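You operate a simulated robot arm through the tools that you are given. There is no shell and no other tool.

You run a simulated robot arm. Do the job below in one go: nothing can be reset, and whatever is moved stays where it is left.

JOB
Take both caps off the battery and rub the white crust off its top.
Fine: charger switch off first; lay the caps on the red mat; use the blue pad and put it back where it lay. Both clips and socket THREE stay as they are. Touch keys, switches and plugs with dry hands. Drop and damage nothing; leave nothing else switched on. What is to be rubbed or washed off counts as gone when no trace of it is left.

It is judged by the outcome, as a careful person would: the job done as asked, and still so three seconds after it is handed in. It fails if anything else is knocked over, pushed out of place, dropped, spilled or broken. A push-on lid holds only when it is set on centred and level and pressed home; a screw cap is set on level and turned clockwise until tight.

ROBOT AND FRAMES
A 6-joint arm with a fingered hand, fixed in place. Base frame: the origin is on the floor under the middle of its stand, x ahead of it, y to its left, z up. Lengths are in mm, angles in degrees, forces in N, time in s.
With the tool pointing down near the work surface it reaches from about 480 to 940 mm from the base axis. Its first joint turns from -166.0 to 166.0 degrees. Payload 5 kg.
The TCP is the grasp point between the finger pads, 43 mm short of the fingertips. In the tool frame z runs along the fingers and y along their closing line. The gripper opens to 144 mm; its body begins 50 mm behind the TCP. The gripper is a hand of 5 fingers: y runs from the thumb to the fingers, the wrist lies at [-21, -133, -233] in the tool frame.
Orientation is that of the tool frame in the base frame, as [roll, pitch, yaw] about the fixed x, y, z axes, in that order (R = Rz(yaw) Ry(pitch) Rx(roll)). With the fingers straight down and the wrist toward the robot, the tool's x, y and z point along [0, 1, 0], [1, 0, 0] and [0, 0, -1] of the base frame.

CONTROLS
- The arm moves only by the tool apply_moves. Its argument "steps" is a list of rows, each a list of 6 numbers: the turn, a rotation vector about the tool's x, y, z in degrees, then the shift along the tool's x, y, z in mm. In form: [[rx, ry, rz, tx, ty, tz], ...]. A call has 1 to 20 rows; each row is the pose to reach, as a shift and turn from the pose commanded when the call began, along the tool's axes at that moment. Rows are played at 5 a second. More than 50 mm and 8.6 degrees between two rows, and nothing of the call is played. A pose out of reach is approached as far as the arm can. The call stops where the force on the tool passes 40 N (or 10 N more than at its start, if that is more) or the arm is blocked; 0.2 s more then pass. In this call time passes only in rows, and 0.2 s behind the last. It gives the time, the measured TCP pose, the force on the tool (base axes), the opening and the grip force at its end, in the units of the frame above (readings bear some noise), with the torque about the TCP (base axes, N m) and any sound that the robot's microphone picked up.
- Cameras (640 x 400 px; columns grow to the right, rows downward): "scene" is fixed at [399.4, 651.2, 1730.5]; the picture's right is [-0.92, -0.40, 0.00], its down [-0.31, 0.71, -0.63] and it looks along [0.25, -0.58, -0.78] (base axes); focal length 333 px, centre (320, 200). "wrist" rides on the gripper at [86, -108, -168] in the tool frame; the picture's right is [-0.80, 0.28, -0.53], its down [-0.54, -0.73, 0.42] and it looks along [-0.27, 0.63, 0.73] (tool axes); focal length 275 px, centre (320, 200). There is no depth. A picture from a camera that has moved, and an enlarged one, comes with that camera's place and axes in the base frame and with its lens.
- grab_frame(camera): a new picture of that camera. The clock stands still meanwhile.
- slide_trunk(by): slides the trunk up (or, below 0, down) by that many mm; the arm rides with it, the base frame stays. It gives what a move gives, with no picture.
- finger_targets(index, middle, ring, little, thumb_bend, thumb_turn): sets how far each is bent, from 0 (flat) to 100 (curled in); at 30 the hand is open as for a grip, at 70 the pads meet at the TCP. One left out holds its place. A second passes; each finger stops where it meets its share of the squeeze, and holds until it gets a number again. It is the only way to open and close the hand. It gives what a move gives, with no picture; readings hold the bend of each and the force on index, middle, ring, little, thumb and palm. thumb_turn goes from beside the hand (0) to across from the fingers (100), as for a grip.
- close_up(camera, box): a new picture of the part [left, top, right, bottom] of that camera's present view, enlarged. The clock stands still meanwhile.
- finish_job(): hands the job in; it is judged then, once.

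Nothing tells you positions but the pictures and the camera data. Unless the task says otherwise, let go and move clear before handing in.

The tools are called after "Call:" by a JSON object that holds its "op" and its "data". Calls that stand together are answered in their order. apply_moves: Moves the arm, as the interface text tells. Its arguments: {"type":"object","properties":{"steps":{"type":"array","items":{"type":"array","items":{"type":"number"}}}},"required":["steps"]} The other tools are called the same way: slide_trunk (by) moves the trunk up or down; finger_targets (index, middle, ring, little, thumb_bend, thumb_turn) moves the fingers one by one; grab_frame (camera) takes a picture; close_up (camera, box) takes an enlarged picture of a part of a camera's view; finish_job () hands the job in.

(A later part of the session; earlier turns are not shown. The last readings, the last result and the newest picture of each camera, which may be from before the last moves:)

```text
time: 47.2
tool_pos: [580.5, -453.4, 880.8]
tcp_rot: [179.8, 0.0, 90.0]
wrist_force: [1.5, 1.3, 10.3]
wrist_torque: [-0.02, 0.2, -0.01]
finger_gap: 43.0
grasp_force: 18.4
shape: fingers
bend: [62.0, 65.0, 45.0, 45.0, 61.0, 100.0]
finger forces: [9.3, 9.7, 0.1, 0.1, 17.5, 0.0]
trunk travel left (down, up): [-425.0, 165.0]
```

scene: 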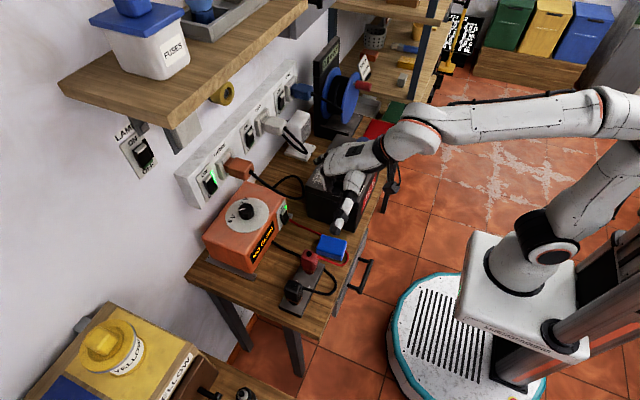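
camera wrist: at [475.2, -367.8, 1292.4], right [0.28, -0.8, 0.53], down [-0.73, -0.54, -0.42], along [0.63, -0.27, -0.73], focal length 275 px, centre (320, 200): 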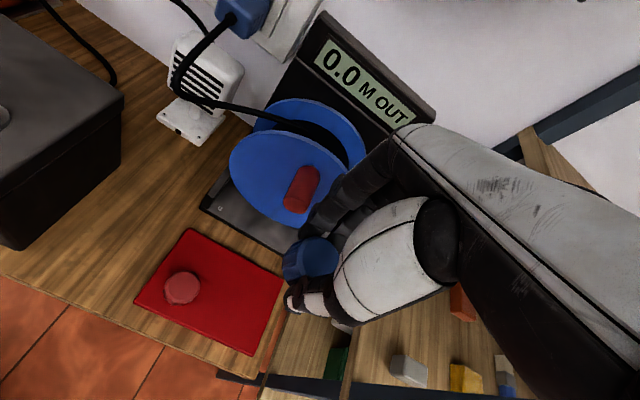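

The blue cap now rests on the mat (10 N). I'll ease up slightly and release with a small opening.

Call:
{"op": "apply_moves", "data": {"steps": [[0, 0, 0, 0, 0, -1.2]]}}

Call:
{"op": "finger_targets", "data": {"index": 50, "middle": 50, "thumb_bend": 48}}

Call:
{"op": "close_up", "data": {"camera": "scene", "box": [370, 100, 430, 150]}}

Call:
{"op": "close_up", "data": {"camera": "wrist", "box": [180, 160, 400, 380]}}

```text
time: 47.6
tool_pos: [580.6, -452.9, 880.7]
tcp_rot: [-180.0, 0.0, 89.9]
wrist_force: [1.8, 1.0, 9.0]
wrist_torque: [-0.07, 0.11, -0.01]
finger_gap: 42.8
grasp_force: 18.2
shape: fingers
bend: [62.0, 65.0, 45.0, 45.0, 61.0, 100.0]
finger forces: [9.2, 9.8, 0.0, 0.1, 17.2, 0.1]
trunk travel left (down, up): [-425.0, 165.0]
```

```text
time: 48.6
tool_pos: [581.6, -453.7, 879.3]
tcp_rot: [180.0, 0.0, 90.0]
wrist_force: [-2.2, -0.9, 3.9]
wrist_torque: [-0.11, -0.02, -0.04]
finger_gap: 81.2
grasp_force: 2.2
shape: fingers
bend: [50.0, 52.0, 45.0, 45.0, 48.0, 100.0]
finger forces: [0.0, 4.1, 0.1, 0.0, 0.0, 0.1]
trunk travel left (down, up): [-425.0, 165.0]
```

```text
8.00 times, centred on (400, 125) of scene
camera zoom: at [399.4, 651.2, 1730.5], right [-0.92, -0.4, 0.0], down [-0.31, 0.71, -0.63], along [0.25, -0.58, -0.78], focal length 2665 px, centre (-320, 800)
```

zoom: 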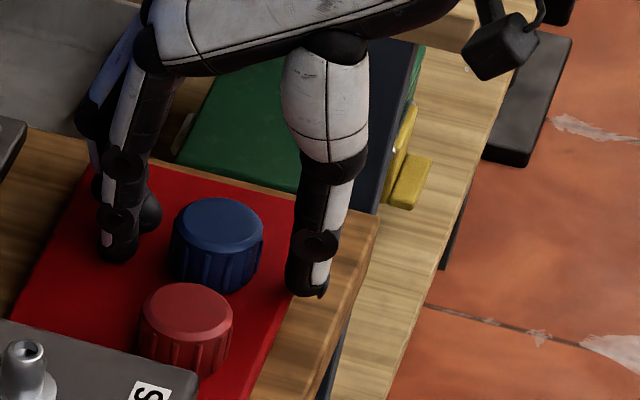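

```text
1.82 times, centred on (290, 270) of wrist
camera zoom: at [471.9, -367.2, 1047.8], right [0.28, -0.8, 0.53], down [-0.73, -0.54, -0.42], along [0.63, -0.27, -0.73], focal length 500 px, centre (374, 73)
```

zoom: 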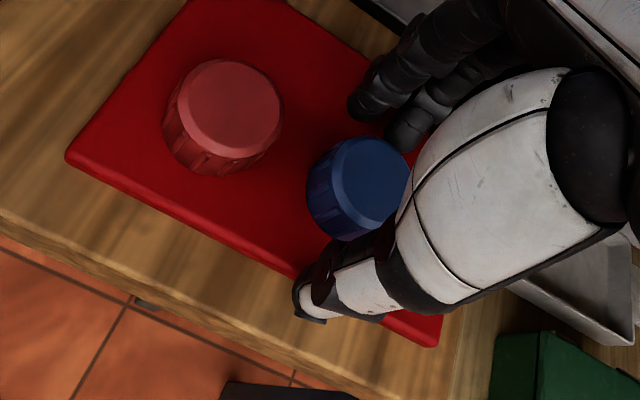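

Both caps stand on the mat. I'll rise straight up and clear of the reel.

Call:
{"op": "apply_moves", "data": {"steps": [[0, 0, 0, 0, 0, -10], [0, 0, 0, 0, 0, -30], [0, 0, 0, 0, 0, -65], [0, 0, 0, 0, -10, -100], [0, 0, 0, 0, -16, -140], [0, 0, 0, 0, -16, -180], [0, 0, 0, 0, -16, -220], [0, 0, 0, 0, -16, -255]]}}

Call:
{"op": "grab_frame", "data": {"camera": "wrist"}}

Call:
{"op": "grab_frame", "data": {"camera": "scene"}}

```text
time: 50.4
tool_pos: [565.6, -454.7, 1135.1]
tcp_rot: [-180.0, -0.1, 90.0]
wrist_force: [0.5, 0.4, -0.5]
wrist_torque: [0.02, 0.03, 0.03]
finger_gap: 81.4
grasp_force: 0.0
shape: fingers
bend: [50.0, 50.0, 45.0, 45.0, 48.0, 100.0]
finger forces: [0.1, 0.0, 0.0, 0.2, 0.0, 0.0]
trunk travel left (down, up): [-425.0, 165.0]
```

```text
taken
camera wrist: at [456.6, -368.5, 1301.8], right [0.28, -0.8, 0.53], down [-0.73, -0.54, -0.42], along [0.63, -0.27, -0.73], focal length 275 px, centre (320, 200)
```

wrist: 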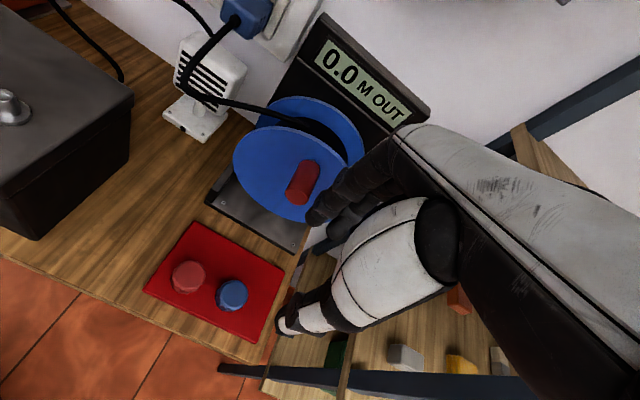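

```text
taken
```

scene: 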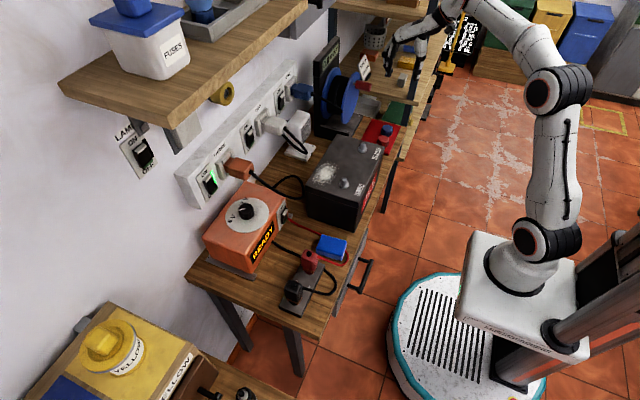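

Both caps stand upright on the mat and the arm is clear. Next comes the pad at about (579, 138); I'll move to a pose where the wrist camera sees it well.

Call:
{"op": "apply_moves", "data": {"steps": [[0, 0, 0, 30, -5, -5], [0, 0, 0, 72, -10, -10], [0, 0, 0, 115, -15, -15], [0, 0, 0, 158, -20, -15], [0, 0, 0, 201, -25, -15], [0, 0, 0, 245, -30, -15], [0, 0, 0, 289, -35, -15], [0, 0, 0, 333, -40, -15], [0, 0, 0, 377, -45, -15], [0, 0, 0, 421, -50, -15], [0, 0, 0, 465, -55, -15], [0, 0, 0, 509, -60, -15], [0, 0, 0, 553, -65, -15], [0, 0, 0, 590, -65, -15]]}}

Call:
{"op": "grab_frame", "data": {"camera": "wrist"}}

Call:
{"op": "close_up", "data": {"camera": "scene", "box": [280, 190, 380, 290]}}

```text
time: 53.4
tool_pos: [500.2, 138.2, 1151.1]
tcp_rot: [180.0, 0.1, 90.0]
wrist_force: [-0.2, -0.1, 0.5]
wrist_torque: [0.02, 0.02, 0.02]
finger_gap: 81.4
grasp_force: 0.1
shape: fingers
bend: [50.0, 50.0, 45.0, 45.0, 48.0, 100.0]
finger forces: [0.1, 0.1, 0.1, 0.1, 0.0, 0.1]
trunk travel left (down, up): [-425.0, 165.0]
```

```text
taken
camera wrist: at [391.2, 224.2, 1318.4], right [0.28, -0.8, 0.53], down [-0.73, -0.54, -0.42], along [0.63, -0.27, -0.73], focal length 275 px, centre (320, 200)
```

wrist: 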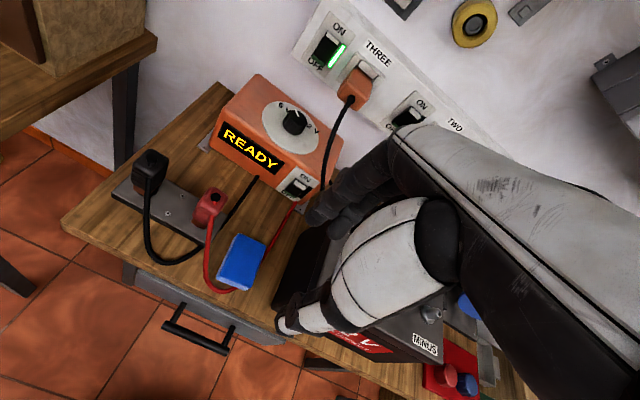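

```text
4.00 times, centred on (330, 240) of scene
camera zoom: at [399.4, 651.2, 1730.5], right [-0.92, -0.4, 0.0], down [-0.31, 0.71, -0.63], along [0.25, -0.58, -0.78], focal length 1333 px, centre (280, 40)
```

zoom: 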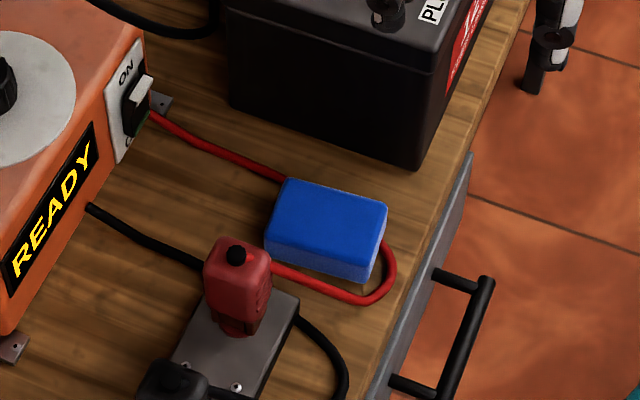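

Call:
{"op": "close_up", "data": {"camera": "wrist", "box": [190, 210, 290, 310]}}

Call:
{"op": "close_up", "data": {"camera": "scene", "box": [305, 225, 365, 275]}}

```text
4.00 times, centred on (240, 260) of wrist
camera zoom: at [391.2, 224.2, 1318.4], right [0.28, -0.8, 0.53], down [-0.73, -0.54, -0.42], along [0.63, -0.27, -0.73], focal length 1101 px, centre (640, -40)
```

zoom: 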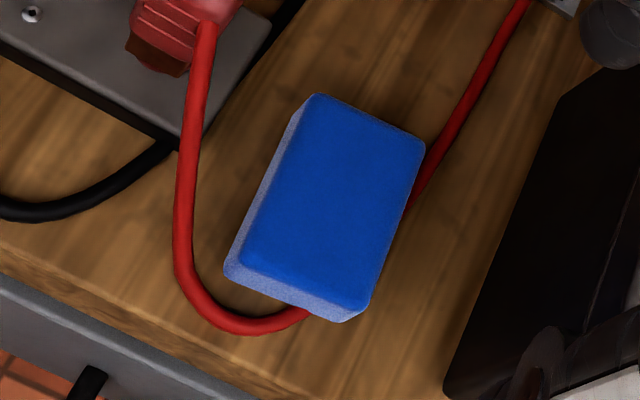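

```text
8.00 times, centred on (335, 250) of scene
camera zoom: at [399.4, 651.2, 1730.5], right [-0.92, -0.4, 0.0], down [-0.31, 0.71, -0.63], along [0.25, -0.58, -0.78], focal length 2665 px, centre (200, -200)
```

zoom: 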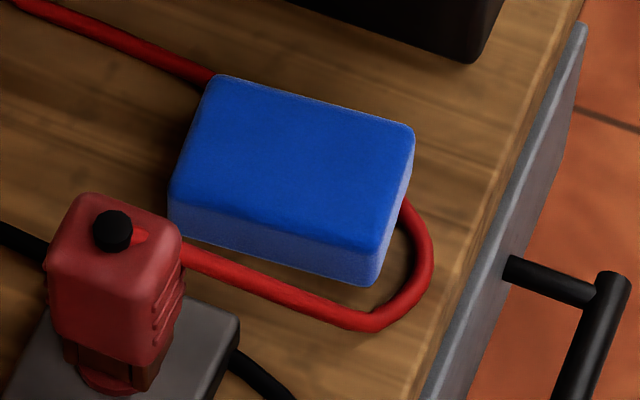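

The pad's top is at z≈848 with its centre at about (580, 143), long side nearly along x (turned about 5.5°), 80 × 55 × 28 mm. I'll curl ring and little finger away, open thumb/index/middle to about 112 mm and come down over it.

Call:
{"op": "finger_targets", "data": {"index": 40, "middle": 40, "ring": 95, "little": 95, "thumb_bend": 40, "thumb_turn": 100}}

Call:
{"op": "apply_moves", "data": {"steps": [[0, 0, -1, 2, 27, 25], [0, 0, -3, 5, 54, 55], [0, 0, -5.5, 9, 80, 90], [0, 0, -5.5, 9, 80, 125], [0, 0, -5.5, 9, 80, 160], [0, 0, -5.5, 9, 80, 191]]}}

Call:
{"op": "grab_frame", "data": {"camera": "wrist"}}

Call:
{"op": "close_up", "data": {"camera": "scene", "box": [280, 160, 400, 280]}}

```text
time: 54.4
tool_pos: [499.0, 137.0, 1151.4]
tcp_rot: [180.0, 0.0, 90.0]
wrist_force: [-0.5, 0.4, -0.4]
wrist_torque: [0.01, -0.03, -0.01]
finger_gap: 113.9
grasp_force: 0.1
shape: fingers
bend: [40.0, 40.0, 95.0, 95.0, 40.0, 99.0]
finger forces: [0.1, 0.0, 0.0, 0.0, 0.0, 0.0]
trunk travel left (down, up): [-425.0, 165.0]
```

```text
time: 55.8
tool_pos: [580.8, 146.7, 959.1]
tcp_rot: [179.9, -0.1, 95.5]
wrist_force: [-0.8, 0.1, 0.7]
wrist_torque: [-0.01, -0.02, 0.01]
finger_gap: 114.1
grasp_force: 0.0
shape: fingers
bend: [40.0, 40.0, 95.0, 95.0, 40.0, 99.0]
finger forces: [0.1, 0.0, 0.0, 0.0, 0.1, 0.1]
trunk travel left (down, up): [-425.0, 165.0]
```

```text
taken
camera wrist: at [463.5, 223.2, 1126.9], right [0.36, -0.77, 0.53], down [-0.67, -0.61, -0.42], along [0.65, -0.21, -0.73], focal length 275 px, centre (320, 200)
```

wrist: 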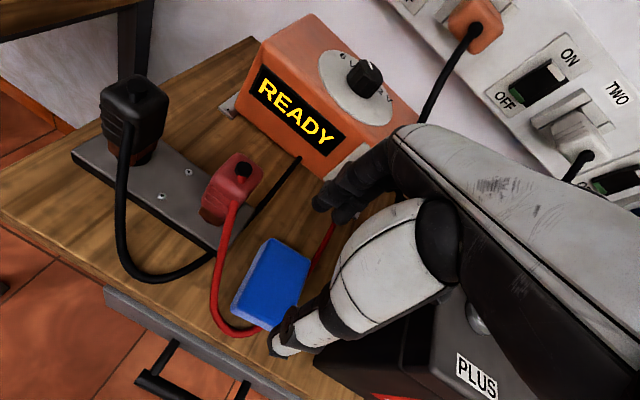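

```text
3.33 times, centred on (340, 220) of scene
camera zoom: at [399.4, 651.2, 1730.5], right [-0.92, -0.4, 0.0], down [-0.31, 0.71, -0.63], along [0.25, -0.58, -0.78], focal length 1110 px, centre (253, 133)
```

zoom: 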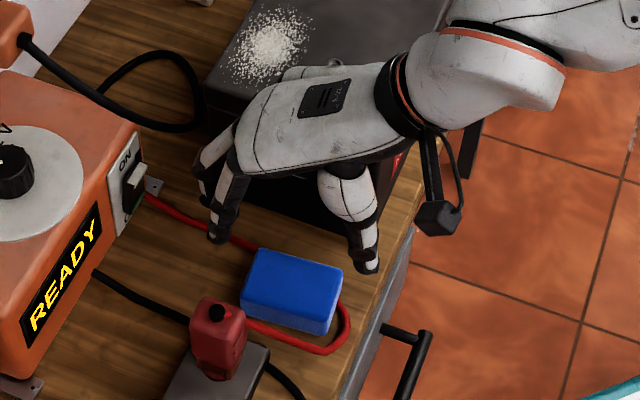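

Thumb and fingers straddle the pad lengthwise. I'll come down to about z 905 and check clearances.

Call:
{"op": "apply_moves", "data": {"steps": [[0, 0, 0, 0, 0, 20], [0, 0, 0, 0, 0, 40], [0, 0, 0, 0, 0, 55]]}}

Call:
{"op": "close_up", "data": {"camera": "wrist", "box": [200, 130, 400, 330]}}

Call:
{"op": "close_up", "data": {"camera": "scene", "box": [290, 180, 390, 270]}}

```text
time: 56.6
tool_pos: [580.3, 147.2, 905.2]
tcp_rot: [-180.0, 0.1, 95.5]
wrist_force: [0.8, -0.7, -0.5]
wrist_torque: [-0.01, 0.01, 0.0]
finger_gap: 114.1
grasp_force: 0.1
shape: fingers
bend: [40.0, 40.0, 95.0, 95.0, 40.0, 99.0]
finger forces: [0.0, 0.0, 0.0, 0.0, 0.0, 0.0]
trunk travel left (down, up): [-425.0, 165.0]
```

```text
2.00 times, centred on (300, 230) of wrist
camera zoom: at [464.3, 222.6, 1072.0], right [0.36, -0.77, 0.53], down [-0.67, -0.61, -0.42], along [0.65, -0.21, -0.73], focal length 551 px, centre (360, 140)
```

zoom: 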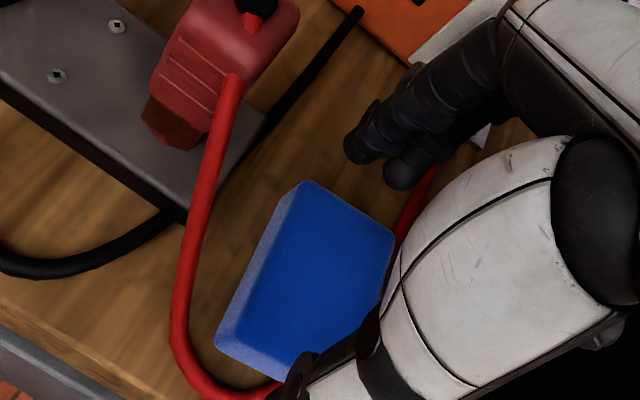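

```text
4.44 times, centred on (340, 225) of scene
camera zoom: at [399.4, 651.2, 1730.5], right [-0.92, -0.4, 0.0], down [-0.31, 0.71, -0.63], along [0.25, -0.58, -0.78], focal length 1481 px, centre (231, 89)
```

zoom: 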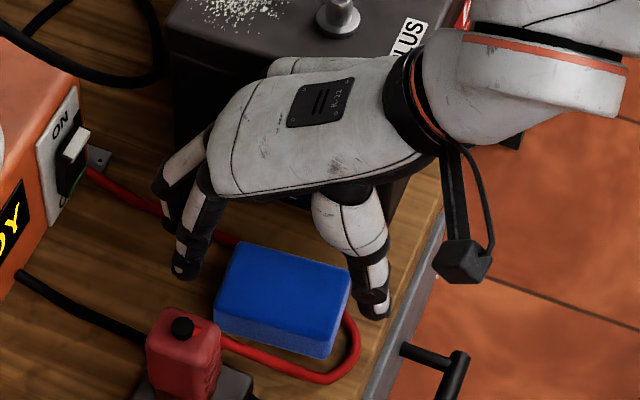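

Alignment is good; I'll shift 4 mm toward -y so index and middle both meet the pad's end squarely, lower to z≈884 and close.

Call:
{"op": "apply_moves", "data": {"steps": [[0, 0, 0, -4, 0, 10], [0, 0, 0, -4, 0, 21]]}}

Call:
{"op": "close_up", "data": {"camera": "scene", "box": [290, 180, 390, 270]}}

Call:
{"op": "close_up", "data": {"camera": "wrist", "box": [200, 130, 400, 330]}}

```text
time: 57.2
tool_pos: [580.4, 142.9, 884.6]
tcp_rot: [-180.0, 0.0, 95.5]
wrist_force: [0.6, 0.9, -0.2]
wrist_torque: [0.0, -0.03, 0.01]
finger_gap: 114.2
grasp_force: 0.0
shape: fingers
bend: [40.0, 40.0, 95.0, 95.0, 40.0, 99.0]
finger forces: [0.0, 0.0, 0.0, 0.0, 0.0, 0.1]
trunk travel left (down, up): [-425.0, 165.0]
```

```text
4.44 times, centred on (340, 225) of scene
camera zoom: at [399.4, 651.2, 1730.5], right [-0.92, -0.4, 0.0], down [-0.31, 0.71, -0.63], along [0.25, -0.58, -0.78], focal length 1481 px, centre (231, 89)
```

zoom: 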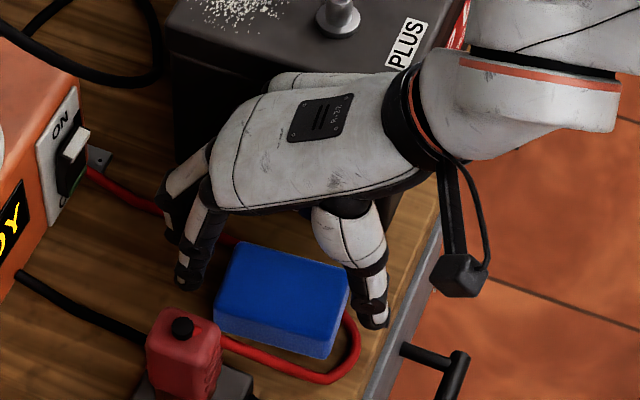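

```text
2.00 times, centred on (300, 230) of wrist
camera zoom: at [465.0, 217.9, 1051.2], right [0.36, -0.77, 0.53], down [-0.67, -0.61, -0.42], along [0.65, -0.21, -0.73], focal length 551 px, centre (360, 140)
```

zoom: 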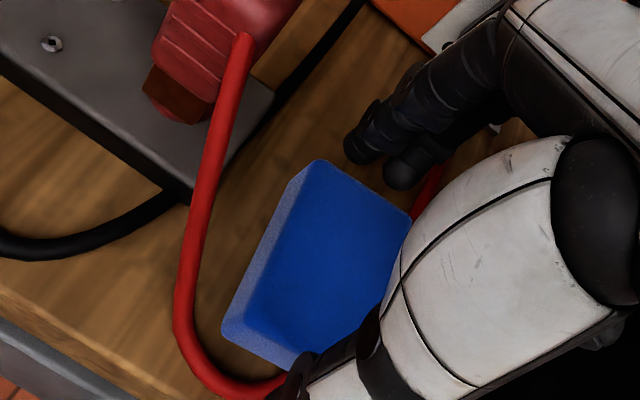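

Fingers and thumb are centred on the pad's ends. Closing now.

Call:
{"op": "finger_targets", "data": {"index": 62, "middle": 62, "thumb_bend": 62}}

Call:
{"op": "close_up", "data": {"camera": "scene", "box": [290, 180, 390, 270]}}

Call:
{"op": "close_up", "data": {"camera": "wrist", "box": [200, 130, 400, 330]}}

```text
time: 58.2
tool_pos: [581.2, 143.1, 883.3]
tcp_rot: [-179.9, 0.0, 95.5]
wrist_force: [2.1, 0.1, 2.4]
wrist_torque: [-0.05, -0.2, 0.06]
finger_gap: 86.1
grasp_force: 21.2
shape: fingers
bend: [51.0, 52.0, 95.0, 95.0, 48.0, 100.0]
finger forces: [10.7, 10.8, 0.0, 0.1, 20.0, 0.0]
trunk travel left (down, up): [-425.0, 165.0]
```

```text
4.44 times, centred on (340, 225) of scene
camera zoom: at [399.4, 651.2, 1730.5], right [-0.92, -0.4, 0.0], down [-0.31, 0.71, -0.63], along [0.25, -0.58, -0.78], focal length 1481 px, centre (231, 89)
```

zoom: 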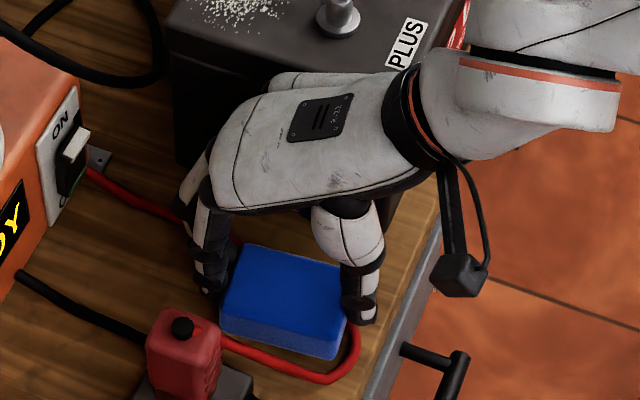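

```text
2.00 times, centred on (300, 230) of wrist
camera zoom: at [465.1, 217.9, 1051.4], right [0.36, -0.77, 0.53], down [-0.67, -0.61, -0.42], along [0.65, -0.21, -0.73], focal length 551 px, centre (360, 140)
```

zoom: 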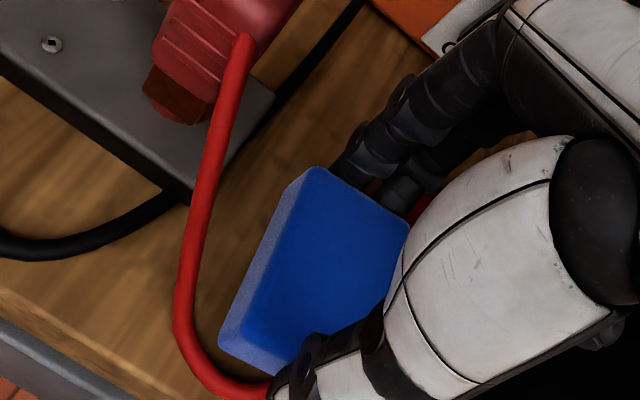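

The pad is gripped (about 20 N); it slid roughly 3 mm toward the thumb, which I'll undo when returning it. Lifting straight up.

Call:
{"op": "apply_moves", "data": {"steps": [[0, 0, 0, 0, 0, -5], [0, 0, 0, 0, 0, -15], [0, 0, 0, 0, 0, -40], [0, 0, 0, 0, 0, -75], [0, 0, 0, 0, 0, -115], [0, 0, 0, 0, 0, -155], [0, 0, 0, 0, 0, -195], [0, 0, 0, 0, 0, -235]]}}

Call:
{"op": "grab_frame", "data": {"camera": "wrist"}}

Call:
{"op": "close_up", "data": {"camera": "scene", "box": [280, 120, 440, 280]}}

```text
time: 60.0
tool_pos: [579.6, 142.8, 1117.9]
tcp_rot: [-179.9, 0.1, 95.6]
wrist_force: [0.4, 0.1, -0.8]
wrist_torque: [0.01, 0.02, 0.0]
finger_gap: 86.1
grasp_force: 20.2
shape: fingers
bend: [51.0, 52.0, 95.0, 95.0, 48.0, 100.0]
finger forces: [10.4, 9.8, 0.0, 0.0, 20.2, 0.1]
trunk travel left (down, up): [-425.0, 165.0]
```

```text
taken
camera wrist: at [463.0, 217.4, 1285.8], right [0.36, -0.77, 0.53], down [-0.67, -0.61, -0.42], along [0.65, -0.21, -0.73], focal length 275 px, centre (320, 200)
```

wrist: 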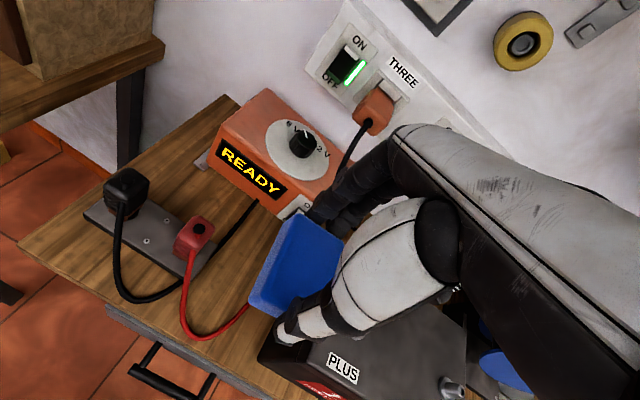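

```text
2.50 times, centred on (360, 200) of scene
camera zoom: at [399.4, 651.2, 1730.5], right [-0.92, -0.4, 0.0], down [-0.31, 0.71, -0.63], along [0.25, -0.58, -0.78], focal length 833 px, centre (220, 200)
```

zoom: 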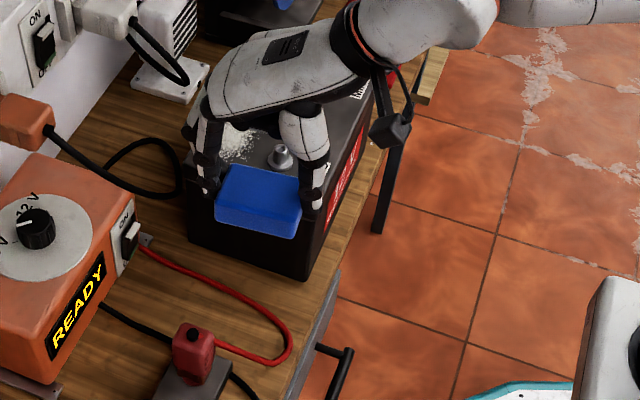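

The pad is held level. I'll now carry it over the battery while turning the hand about 85° so that thumb and fingers will sit on the ±y sides of the pad, clear of the PLUS post while rubbing.

Call:
{"op": "apply_moves", "data": {"steps": [[0, 0, -7, -10, 4, -15], [0, 0, -14, -22, 9, -30], [0, 0, -21, -36, 14, -30], [0, 0, -28, -50, 20, -30], [0, 0, -35, -65, 26, -30], [0, 0, -42, -80, 32, -30]]}}

Call:
{"op": "grab_frame", "data": {"camera": "scene"}}

```text
time: 61.4
tool_pos: [620.3, 63.8, 1149.0]
tcp_rot: [180.0, 0.0, 137.7]
wrist_force: [-0.3, -0.4, 0.2]
wrist_torque: [-0.02, 0.03, 0.0]
finger_gap: 86.5
grasp_force: 20.6
shape: fingers
bend: [51.0, 52.0, 95.0, 95.0, 48.0, 100.0]
finger forces: [10.4, 9.8, 0.0, 0.0, 20.2, 0.1]
trunk travel left (down, up): [-425.0, 165.0]
```

```text
taken
```

scene: 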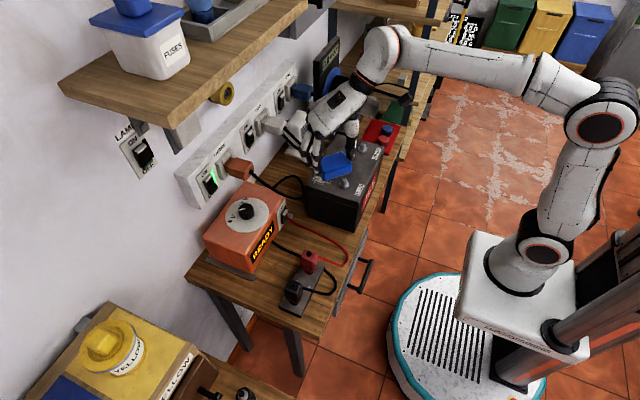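

Rotation works fine; continuing to the full turn above the crust.

Call:
{"op": "apply_moves", "data": {"steps": [[0, 0, -7, -12, -5, 0], [0, 0, -14, -24, -9, 0], [0, 0, -21, -36, -14, 0], [0, 0, -28, -48, -18, 0], [0, 0, -35, -60, -23, 0], [0, 0, -42, -72, -27.5, 0]]}}

Call:
{"op": "grab_frame", "data": {"camera": "wrist"}}

Call:
{"op": "grab_frame", "data": {"camera": "scene"}}

Call:
{"op": "close_up", "data": {"camera": "scene", "box": [280, 90, 400, 210]}}

```text
time: 62.8
tool_pos: [655.3, -4.6, 1148.0]
tcp_rot: [179.9, -0.1, 179.6]
wrist_force: [-0.4, 0.9, 0.4]
wrist_torque: [0.01, -0.04, -0.02]
finger_gap: 86.3
grasp_force: 19.9
shape: fingers
bend: [51.0, 52.0, 95.0, 95.0, 48.0, 100.0]
finger forces: [10.4, 9.8, 0.0, 0.0, 20.3, 0.0]
trunk travel left (down, up): [-425.0, 165.0]
```

```text
taken
camera wrist: at [567.5, -112.5, 1316.0], right [0.8, 0.28, 0.53], down [0.54, -0.73, -0.42], along [0.27, 0.63, -0.73], focal length 275 px, centre (320, 200)
```

wrist: 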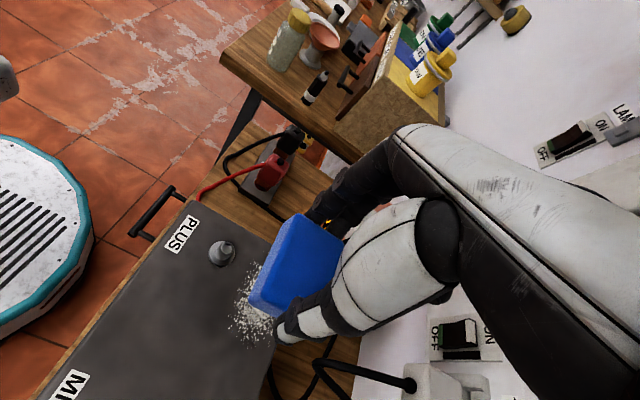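

```text
taken
```

scene: 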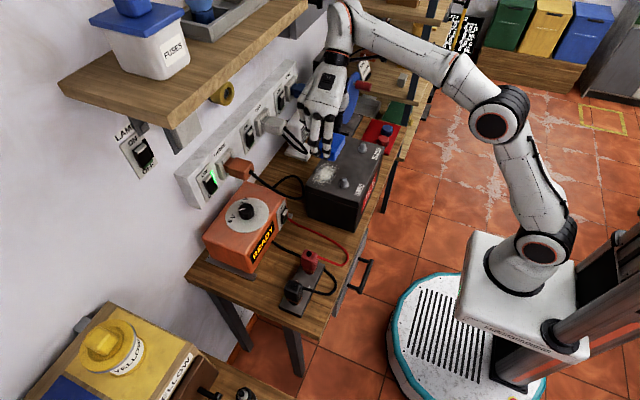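

```text
3.33 times, centred on (340, 150) of scene
camera zoom: at [399.4, 651.2, 1730.5], right [-0.92, -0.4, 0.0], down [-0.31, 0.71, -0.63], along [0.25, -0.58, -0.78], focal length 1110 px, centre (253, 367)
```

zoom: 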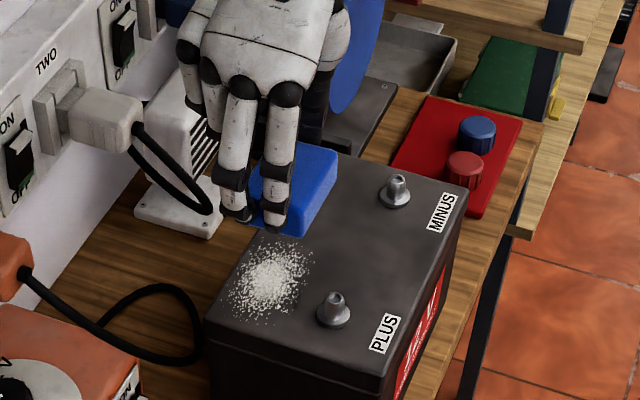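

The pad is above the crust (which spans about x 630–698, y -62 to 57), with the hand turned so nothing will touch the post. I'll lower to just above the battery top (contact expected at TCP z≈1048).

Call:
{"op": "apply_moves", "data": {"steps": [[0, 0, 0, 0, 0, 30], [0, 0, 0, 0, 0, 60], [0, 0, 0, 0, 0, 80], [0, 0, 0, 0, 0, 90]]}}

Call:
{"op": "close_up", "data": {"camera": "scene", "box": [290, 110, 390, 210]}}

Call:
{"op": "close_up", "data": {"camera": "wrist", "box": [180, 170, 380, 370]}}

```text
time: 63.8
tool_pos: [655.4, -5.7, 1058.8]
tcp_rot: [180.0, -0.1, 179.6]
wrist_force: [0.0, 1.1, -0.7]
wrist_torque: [0.0, -0.04, 0.02]
finger_gap: 86.0
grasp_force: 20.3
shape: fingers
bend: [51.0, 52.0, 95.0, 95.0, 48.0, 100.0]
finger forces: [10.4, 9.7, 0.0, 0.1, 20.2, 0.0]
trunk travel left (down, up): [-425.0, 165.0]
```

```text
4.00 times, centred on (340, 160) of scene
camera zoom: at [399.4, 651.2, 1730.5], right [-0.92, -0.4, 0.0], down [-0.31, 0.71, -0.63], along [0.25, -0.58, -0.78], focal length 1333 px, centre (240, 360)
```

zoom: 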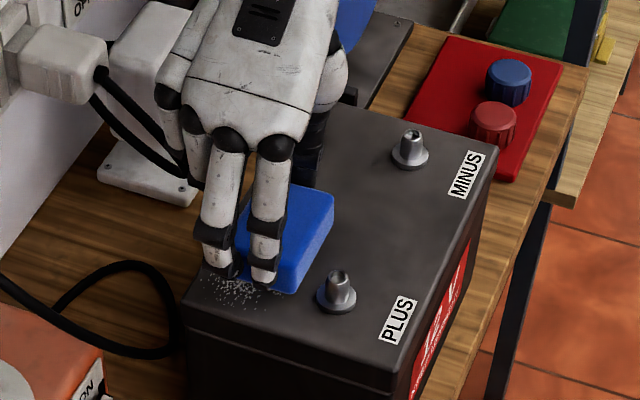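

```text
2.00 times, centred on (280, 270) of wrist
camera zoom: at [567.1, -112.0, 1225.9], right [0.8, 0.28, 0.53], down [0.54, -0.73, -0.42], along [0.27, 0.62, -0.73], focal length 551 px, centre (400, 60)
```

zoom: 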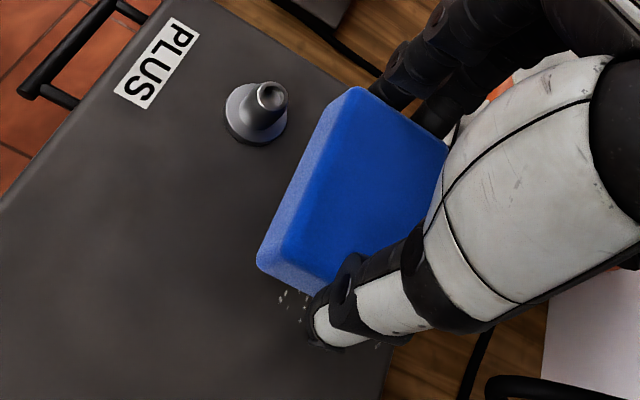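

The pad clears the post by about 15 mm. I'll lower until it just presses on the top.

Call:
{"op": "apply_moves", "data": {"steps": [[0, 0, 0, 0, 0, 3], [0, 0, 0, 0, 0, 5], [0, 0, 0, 0, 0, 6.5], [0, 0, 0, 0, 0, 8]]}}

```text
time: 64.8
tool_pos: [654.8, -4.6, 1050.7]
tcp_rot: [-180.0, 0.0, 179.5]
wrist_force: [0.9, 0.0, -0.3]
wrist_torque: [-0.01, -0.01, -0.02]
finger_gap: 85.9
grasp_force: 20.0
shape: fingers
bend: [51.0, 52.0, 95.0, 95.0, 48.0, 100.0]
finger forces: [10.4, 9.6, 0.0, 0.1, 20.1, 0.0]
trunk travel left (down, up): [-425.0, 165.0]
```

Call:
{"op": "apply_moves", "data": {"steps": [[0, 0, 0, 0, 0, 1], [0, 0, 0, 0, 0, 2], [0, 0, 0, 0, 0, 3]]}}

```text
time: 65.6
tool_pos: [654.6, -4.2, 1048.9]
tcp_rot: [-180.0, 0.0, 179.6]
wrist_force: [-2.3, 0.5, 5.2]
wrist_torque: [0.14, 0.0, 0.05]
finger_gap: 86.3
grasp_force: 20.2
shape: fingers
bend: [51.0, 52.0, 95.0, 95.0, 48.0, 100.0]
finger forces: [10.2, 10.1, 0.0, 0.0, 20.7, 0.0]
trunk travel left (down, up): [-425.0, 165.0]
```

Contact found (5 N). I'll rub in long strokes along y at this x.

Call:
{"op": "apply_moves", "data": {"steps": [[0, 0, 0, 0, -10, 0.8], [0, 0, 0, 0, -22, 0.8], [0, 0, 0, 0, -34, 0.8], [0, 0, 0, 0, -22, 0.8], [0, 0, 0, 0, -10, 0.8], [0, 0, 0, 0, 2, 0.8], [0, 0, 0, 0, 14, 0.8], [0, 0, 0, 0, 26, 0.8], [0, 0, 0, 0, 34, 0.8], [0, 0, 0, 0, 22, 0.8], [0, 0, 0, 0, 10, 0.8], [0, 0, 0, 0, -2, 0.8], [0, 0, 0, 0, -14, 0.8], [0, 0, 0, 0, -26, 0.8], [0, 0, 0, 0, -34, 0.8]]}}

Call:
{"op": "close_up", "data": {"camera": "scene", "box": [290, 110, 390, 210]}}

Call:
{"op": "close_up", "data": {"camera": "wrist", "box": [180, 170, 380, 370]}}

```text
time: 68.8
tool_pos: [654.5, -36.7, 1049.1]
tcp_rot: [-180.0, 0.1, 179.5]
wrist_force: [0.0, 5.4, 13.1]
wrist_torque: [0.4, -0.06, 0.04]
finger_gap: 86.1
grasp_force: 21.4
shape: fingers
bend: [51.0, 52.0, 95.0, 95.0, 49.0, 100.0]
finger forces: [12.1, 11.7, 0.0, 0.0, 18.7, 0.0]
trunk travel left (down, up): [-425.0, 165.0]
```

```text
4.00 times, centred on (340, 160) of scene
camera zoom: at [399.4, 651.2, 1730.5], right [-0.92, -0.4, 0.0], down [-0.31, 0.71, -0.63], along [0.25, -0.58, -0.78], focal length 1333 px, centre (240, 360)
```

zoom: 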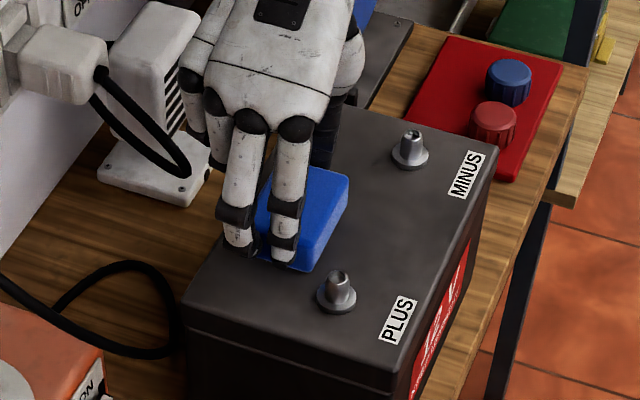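

```text
2.00 times, centred on (280, 270) of wrist
camera zoom: at [566.1, -145.5, 1215.4], right [0.8, 0.28, 0.53], down [0.54, -0.73, -0.42], along [0.27, 0.62, -0.73], focal length 551 px, centre (400, 60)
```

zoom: 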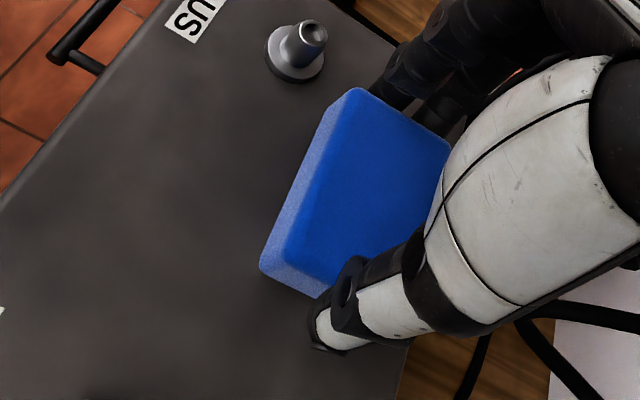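

The crust is mostly gone already. I'll make overlapping strokes nearer the +x edge, then at slightly smaller x.

Call:
{"op": "apply_moves", "data": {"steps": [[0, 0, 0, -10, 0, 0], [0, 0, 0, -20, 0, 0], [0, 0, 0, -20, 12, 0], [0, 0, 0, -20, 24, 0], [0, 0, 0, -20, 36, 0], [0, 0, 0, -20, 48, 0], [0, 0, 0, -20, 60, 0], [0, 0, 0, -20, 70, 0], [0, 0, 0, -20, 58, 0], [0, 0, 0, -20, 46, 0], [0, 0, 0, -20, 34, 0], [0, 0, 0, -20, 22, 0], [0, 0, 0, -20, 10, 0], [0, 0, 0, -20, 0, 0]]}}

Call:
{"op": "apply_moves", "data": {"steps": [[0, 0, 0, 12, 0, 0], [0, 0, 0, 25, 0, 0], [0, 0, 0, 27, 12, 0], [0, 0, 0, 27, 24, 0], [0, 0, 0, 27, 36, 0], [0, 0, 0, 27, 48, 0], [0, 0, 0, 27, 60, 0], [0, 0, 0, 27, 70, 0], [0, 0, 0, 27, 58, 0], [0, 0, 0, 27, 46, 0], [0, 0, 0, 27, 34, 0], [0, 0, 0, 27, 22, 0], [0, 0, 0, 27, 10, 0], [0, 0, 0, 27, -5, 0]]}}

Call:
{"op": "close_up", "data": {"camera": "scene", "box": [290, 110, 390, 210]}}

Call:
{"op": "close_up", "data": {"camera": "wrist", "box": [180, 170, 380, 370]}}

```text
time: 71.8
tool_pos: [673.4, -38.0, 1048.1]
tcp_rot: [180.0, 0.1, 179.6]
wrist_force: [-0.5, 4.3, 12.6]
wrist_torque: [0.41, -0.09, 0.01]
finger_gap: 86.1
grasp_force: 21.1
shape: fingers
bend: [51.0, 53.0, 95.0, 95.0, 49.0, 100.0]
finger forces: [12.1, 11.5, 0.0, 0.0, 18.9, 0.0]
trunk travel left (down, up): [-425.0, 165.0]
```

```text
time: 74.8
tool_pos: [649.6, -41.5, 1047.0]
tcp_rot: [-179.9, -0.1, 179.5]
wrist_force: [0.1, 1.5, 4.7]
wrist_torque: [0.21, -0.02, 0.02]
finger_gap: 86.2
grasp_force: 20.4
shape: fingers
bend: [51.0, 53.0, 95.0, 95.0, 49.0, 100.0]
finger forces: [10.8, 10.1, 0.0, 0.0, 20.3, 0.0]
trunk travel left (down, up): [-425.0, 165.0]
```

```text
4.00 times, centred on (340, 160) of scene
camera zoom: at [399.4, 651.2, 1730.5], right [-0.92, -0.4, 0.0], down [-0.31, 0.71, -0.63], along [0.25, -0.58, -0.78], focal length 1333 px, centre (240, 360)
```

zoom: 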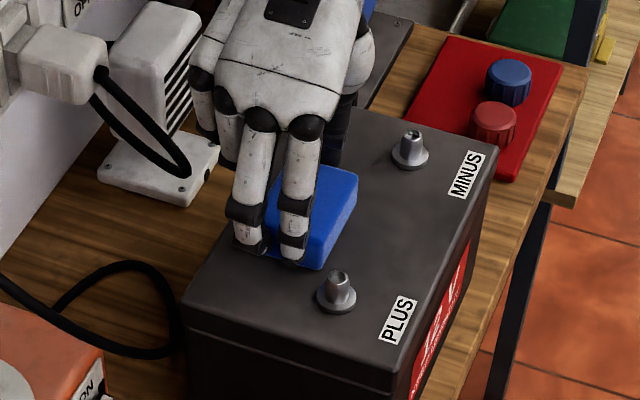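

```text
2.00 times, centred on (280, 270) of wrist
camera zoom: at [560.4, -150.0, 1215.3], right [0.8, 0.28, 0.53], down [0.54, -0.73, -0.42], along [0.27, 0.62, -0.73], focal length 551 px, centre (400, 60)
```

zoom: 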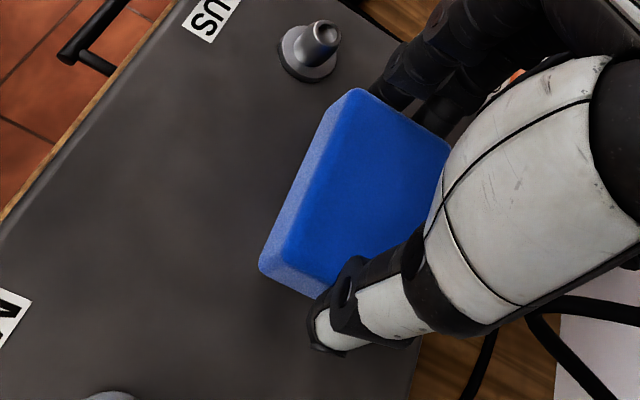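

The top looks clean. I'll lift the pad and inspect the battery top from both cameras.

Call:
{"op": "apply_moves", "data": {"steps": [[0, 0, 0, 0, 0, -10], [0, 0, 0, 0, 0, -40], [0, 0, 0, 0, -30, -75], [0, 0, 0, 0, -65, -100]]}}

Call:
{"op": "close_up", "data": {"camera": "scene", "box": [295, 140, 375, 210]}}

Call:
{"op": "grab_frame", "data": {"camera": "wrist"}}

```text
time: 75.8
tool_pos: [645.8, -107.1, 1144.7]
tcp_rot: [-180.0, -0.1, 179.4]
wrist_force: [0.7, -0.1, -0.7]
wrist_torque: [0.01, 0.0, 0.0]
finger_gap: 86.1
grasp_force: 19.6
shape: fingers
bend: [51.0, 53.0, 95.0, 95.0, 49.0, 100.0]
finger forces: [10.6, 9.2, 0.1, 0.0, 20.0, 0.0]
trunk travel left (down, up): [-425.0, 165.0]
```

```text
5.71 times, centred on (335, 175) of scene
camera zoom: at [399.4, 651.2, 1730.5], right [-0.92, -0.4, 0.0], down [-0.31, 0.71, -0.63], along [0.25, -0.58, -0.78], focal length 1904 px, centre (234, 343)
```

zoom: 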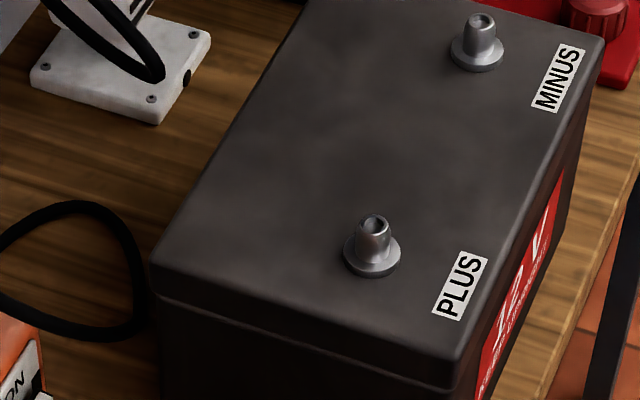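

```text
taken
camera wrist: at [558.8, -214.7, 1313.0], right [0.8, 0.28, 0.53], down [0.54, -0.73, -0.42], along [0.27, 0.62, -0.73], focal length 275 px, centre (320, 200)
```

wrist: 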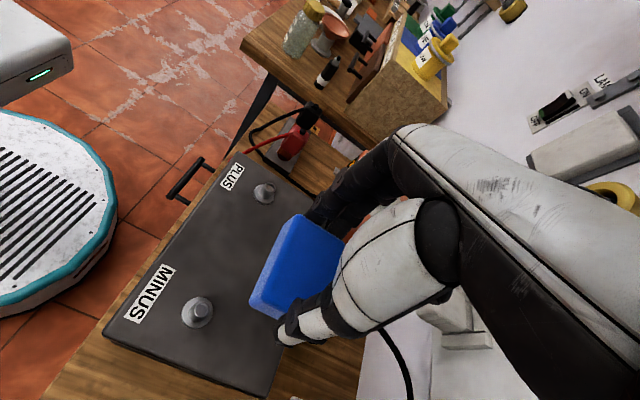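

The crust region looks clean; a tighter look to be sure no speck remains.

Call:
{"op": "close_up", "data": {"camera": "scene", "box": [300, 155, 340, 195]}}

Call:
{"op": "close_up", "data": {"camera": "scene", "box": [325, 130, 365, 170]}}

```text
10.00 times, centred on (320, 175) of scene
camera zoom: at [399.4, 651.2, 1730.5], right [-0.92, -0.4, 0.0], down [-0.31, 0.71, -0.63], along [0.25, -0.58, -0.78], focal length 3332 px, centre (320, 450)
```

zoom: 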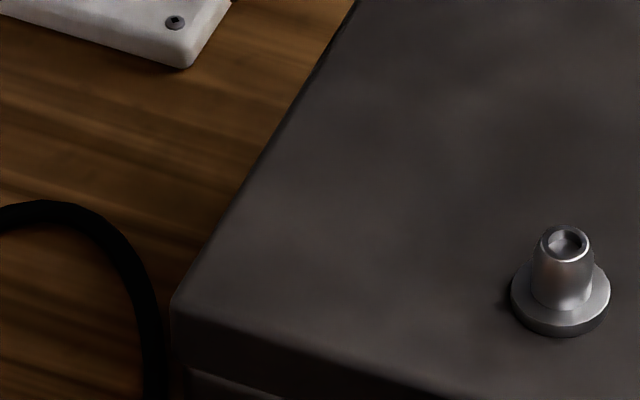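

```text
10.00 times, centred on (345, 150) of scene
camera zoom: at [399.4, 651.2, 1730.5], right [-0.92, -0.4, 0.0], down [-0.31, 0.71, -0.63], along [0.25, -0.58, -0.78], focal length 3332 px, centre (70, 700)
```

zoom: 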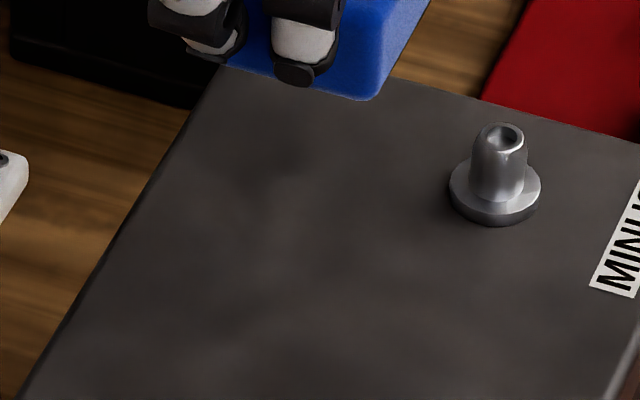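

The battery top is clean. Now I'll bring the pad back along the same way, turning the hand back.

Call:
{"op": "apply_moves", "data": {"steps": [[0, 0, 6, 4, 24, 0], [0, 0, 12, 8, 48, 0], [0, 0, 18, 12, 72, 0], [0, 0, 24, 16, 97, 0], [0, 0, 30, 20, 122, 0], [0, 0, 36, 24, 146, 0], [0, 0, 42, 27.7, 170.7, 0]]}}

Call:
{"op": "apply_moves", "data": {"steps": [[0, 0, 7, 14, 5, 0], [0, 0, 14, 28, 10, 0], [0, 0, 21, 42, 15, 0], [0, 0, 28, 56, 20, 0], [0, 0, 35, 69, 26, 0], [0, 0, 41.9, 83, 31, 0]]}}

```text
time: 77.4
tool_pos: [620.7, 62.3, 1146.7]
tcp_rot: [179.9, 0.1, 137.4]
wrist_force: [0.6, 0.5, 0.2]
wrist_torque: [0.04, -0.02, -0.02]
finger_gap: 86.2
grasp_force: 19.4
shape: fingers
bend: [51.0, 53.0, 95.0, 95.0, 49.0, 100.0]
finger forces: [10.5, 9.0, 0.0, 0.0, 19.7, 0.0]
trunk travel left (down, up): [-425.0, 165.0]
```

```text
time: 78.8
tool_pos: [580.2, 142.4, 1146.9]
tcp_rot: [180.0, 0.1, 95.6]
wrist_force: [-0.3, 0.3, -0.2]
wrist_torque: [0.04, 0.04, 0.01]
finger_gap: 86.0
grasp_force: 19.9
shape: fingers
bend: [51.0, 53.0, 95.0, 95.0, 49.0, 100.0]
finger forces: [10.4, 9.1, 0.0, 0.0, 19.3, 0.0]
trunk travel left (down, up): [-425.0, 165.0]
```

Call:
{"op": "apply_moves", "data": {"steps": [[0, 0, 0, 0, 0, 15], [0, 0, 0, 0, 0, 29]]}}

Call:
{"op": "close_up", "data": {"camera": "scene", "box": [280, 120, 440, 280]}}

Call:
{"op": "grab_frame", "data": {"camera": "wrist"}}

```text
time: 79.4
tool_pos: [579.6, 143.0, 1117.7]
tcp_rot: [-179.9, 0.0, 95.6]
wrist_force: [0.8, 0.0, 0.2]
wrist_torque: [-0.02, 0.0, 0.01]
finger_gap: 85.9
grasp_force: 19.7
shape: fingers
bend: [51.0, 53.0, 95.0, 95.0, 49.0, 100.0]
finger forces: [10.4, 9.1, 0.0, 0.0, 19.3, 0.0]
trunk travel left (down, up): [-425.0, 165.0]
```

```text
2.50 times, centred on (360, 200) of scene
camera zoom: at [399.4, 651.2, 1730.5], right [-0.92, -0.4, 0.0], down [-0.31, 0.71, -0.63], along [0.25, -0.58, -0.78], focal length 833 px, centre (220, 200)
```

zoom: 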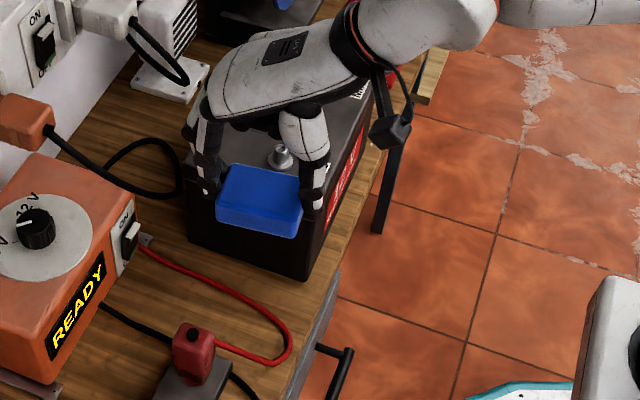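

```text
taken
camera wrist: at [463.0, 217.5, 1285.0], right [0.36, -0.77, 0.53], down [-0.67, -0.61, -0.42], along [0.65, -0.2, -0.73], focal length 275 px, centre (320, 200)
```

wrist: 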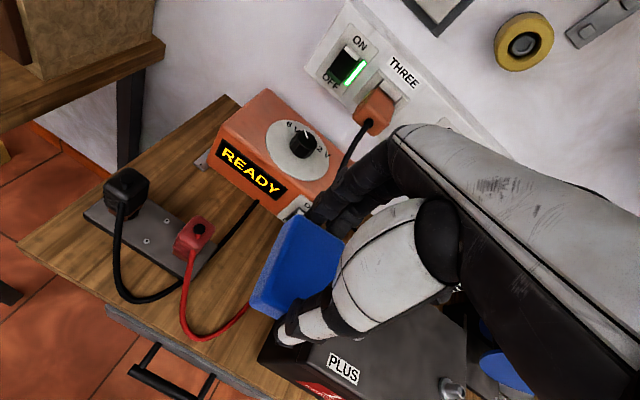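

The pad sits in the hand as it did after pick-up. I'll lower it back over its old place, with the 3 mm correction in +x.

Call:
{"op": "apply_moves", "data": {"steps": [[0, 0, 0, 0, 1, 35], [0, 0, 0, 0, 2, 75], [0, 0, 0, -0.3, 3, 115], [0, 0, 0, -0.3, 3, 155], [0, 0, 0, -0.3, 3, 190], [0, 0, 0, -0.3, 3, 212], [0, 0, 0, -0.3, 3, 224]]}}

Call:
{"op": "close_up", "data": {"camera": "scene", "box": [290, 180, 390, 270]}}

Call:
{"op": "close_up", "data": {"camera": "wrist", "box": [200, 130, 400, 330]}}

```text
time: 81.0
tool_pos: [583.4, 142.1, 894.5]
tcp_rot: [179.9, 0.0, 95.5]
wrist_force: [0.3, 0.5, 0.1]
wrist_torque: [0.0, 0.0, 0.0]
finger_gap: 86.2
grasp_force: 19.4
shape: fingers
bend: [51.0, 53.0, 95.0, 95.0, 49.0, 100.0]
finger forces: [10.3, 9.1, 0.0, 0.0, 19.4, 0.1]
trunk travel left (down, up): [-425.0, 165.0]
```

```text
4.44 times, centred on (340, 225) of scene
camera zoom: at [399.4, 651.2, 1730.5], right [-0.92, -0.4, 0.0], down [-0.31, 0.71, -0.63], along [0.25, -0.58, -0.78], focal length 1481 px, centre (231, 89)
```

zoom: 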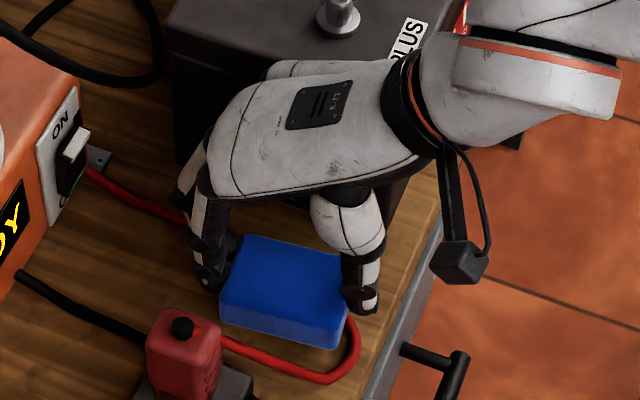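

```text
2.00 times, centred on (300, 230) of wrist
camera zoom: at [466.4, 217.5, 1062.6], right [0.36, -0.76, 0.53], down [-0.67, -0.61, -0.42], along [0.65, -0.2, -0.73], focal length 551 px, centre (360, 140)
```

zoom: 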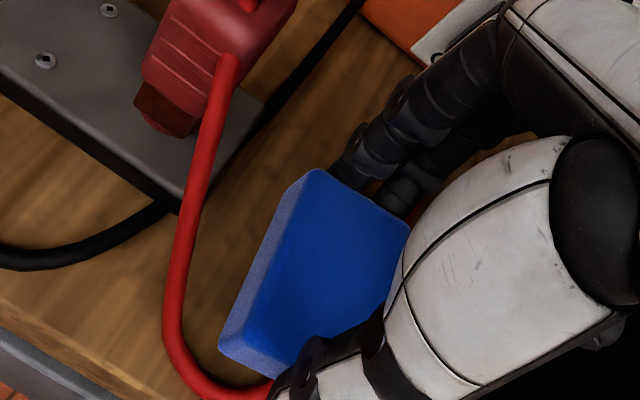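

Close above the bench, and well aligned with its old place. Lowering the last bit slowly.

Call:
{"op": "apply_moves", "data": {"steps": [[0, 0, 0, 0, 0, 4], [0, 0, 0, 0, 0, 7], [0, 0, 0, 0, 0, 9], [0, 0, 0, 0, 0, 10.5]]}}

Call:
{"op": "close_up", "data": {"camera": "scene", "box": [305, 225, 365, 275]}}

```text
time: 82.0
tool_pos: [582.4, 143.4, 885.2]
tcp_rot: [180.0, -0.1, 95.7]
wrist_force: [-1.1, 0.6, -0.7]
wrist_torque: [-0.01, 0.02, -0.03]
finger_gap: 85.8
grasp_force: 19.1
shape: fingers
bend: [51.0, 53.0, 95.0, 95.0, 49.0, 100.0]
finger forces: [10.4, 9.1, 0.0, 0.0, 19.3, 0.0]
trunk travel left (down, up): [-425.0, 165.0]
```

```text
8.00 times, centred on (335, 250) of scene
camera zoom: at [399.4, 651.2, 1730.5], right [-0.92, -0.4, 0.0], down [-0.31, 0.71, -0.63], along [0.25, -0.58, -0.78], focal length 2665 px, centre (200, -200)
```

zoom: 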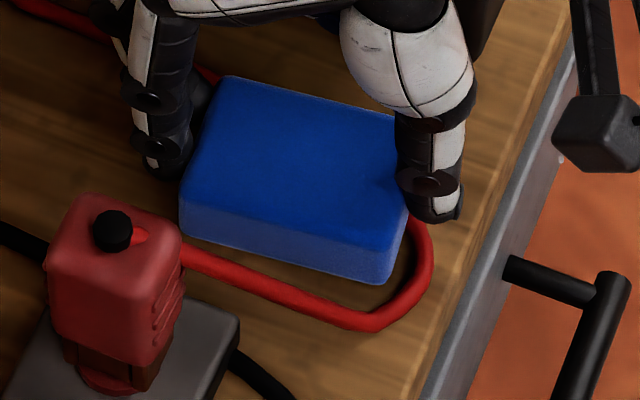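

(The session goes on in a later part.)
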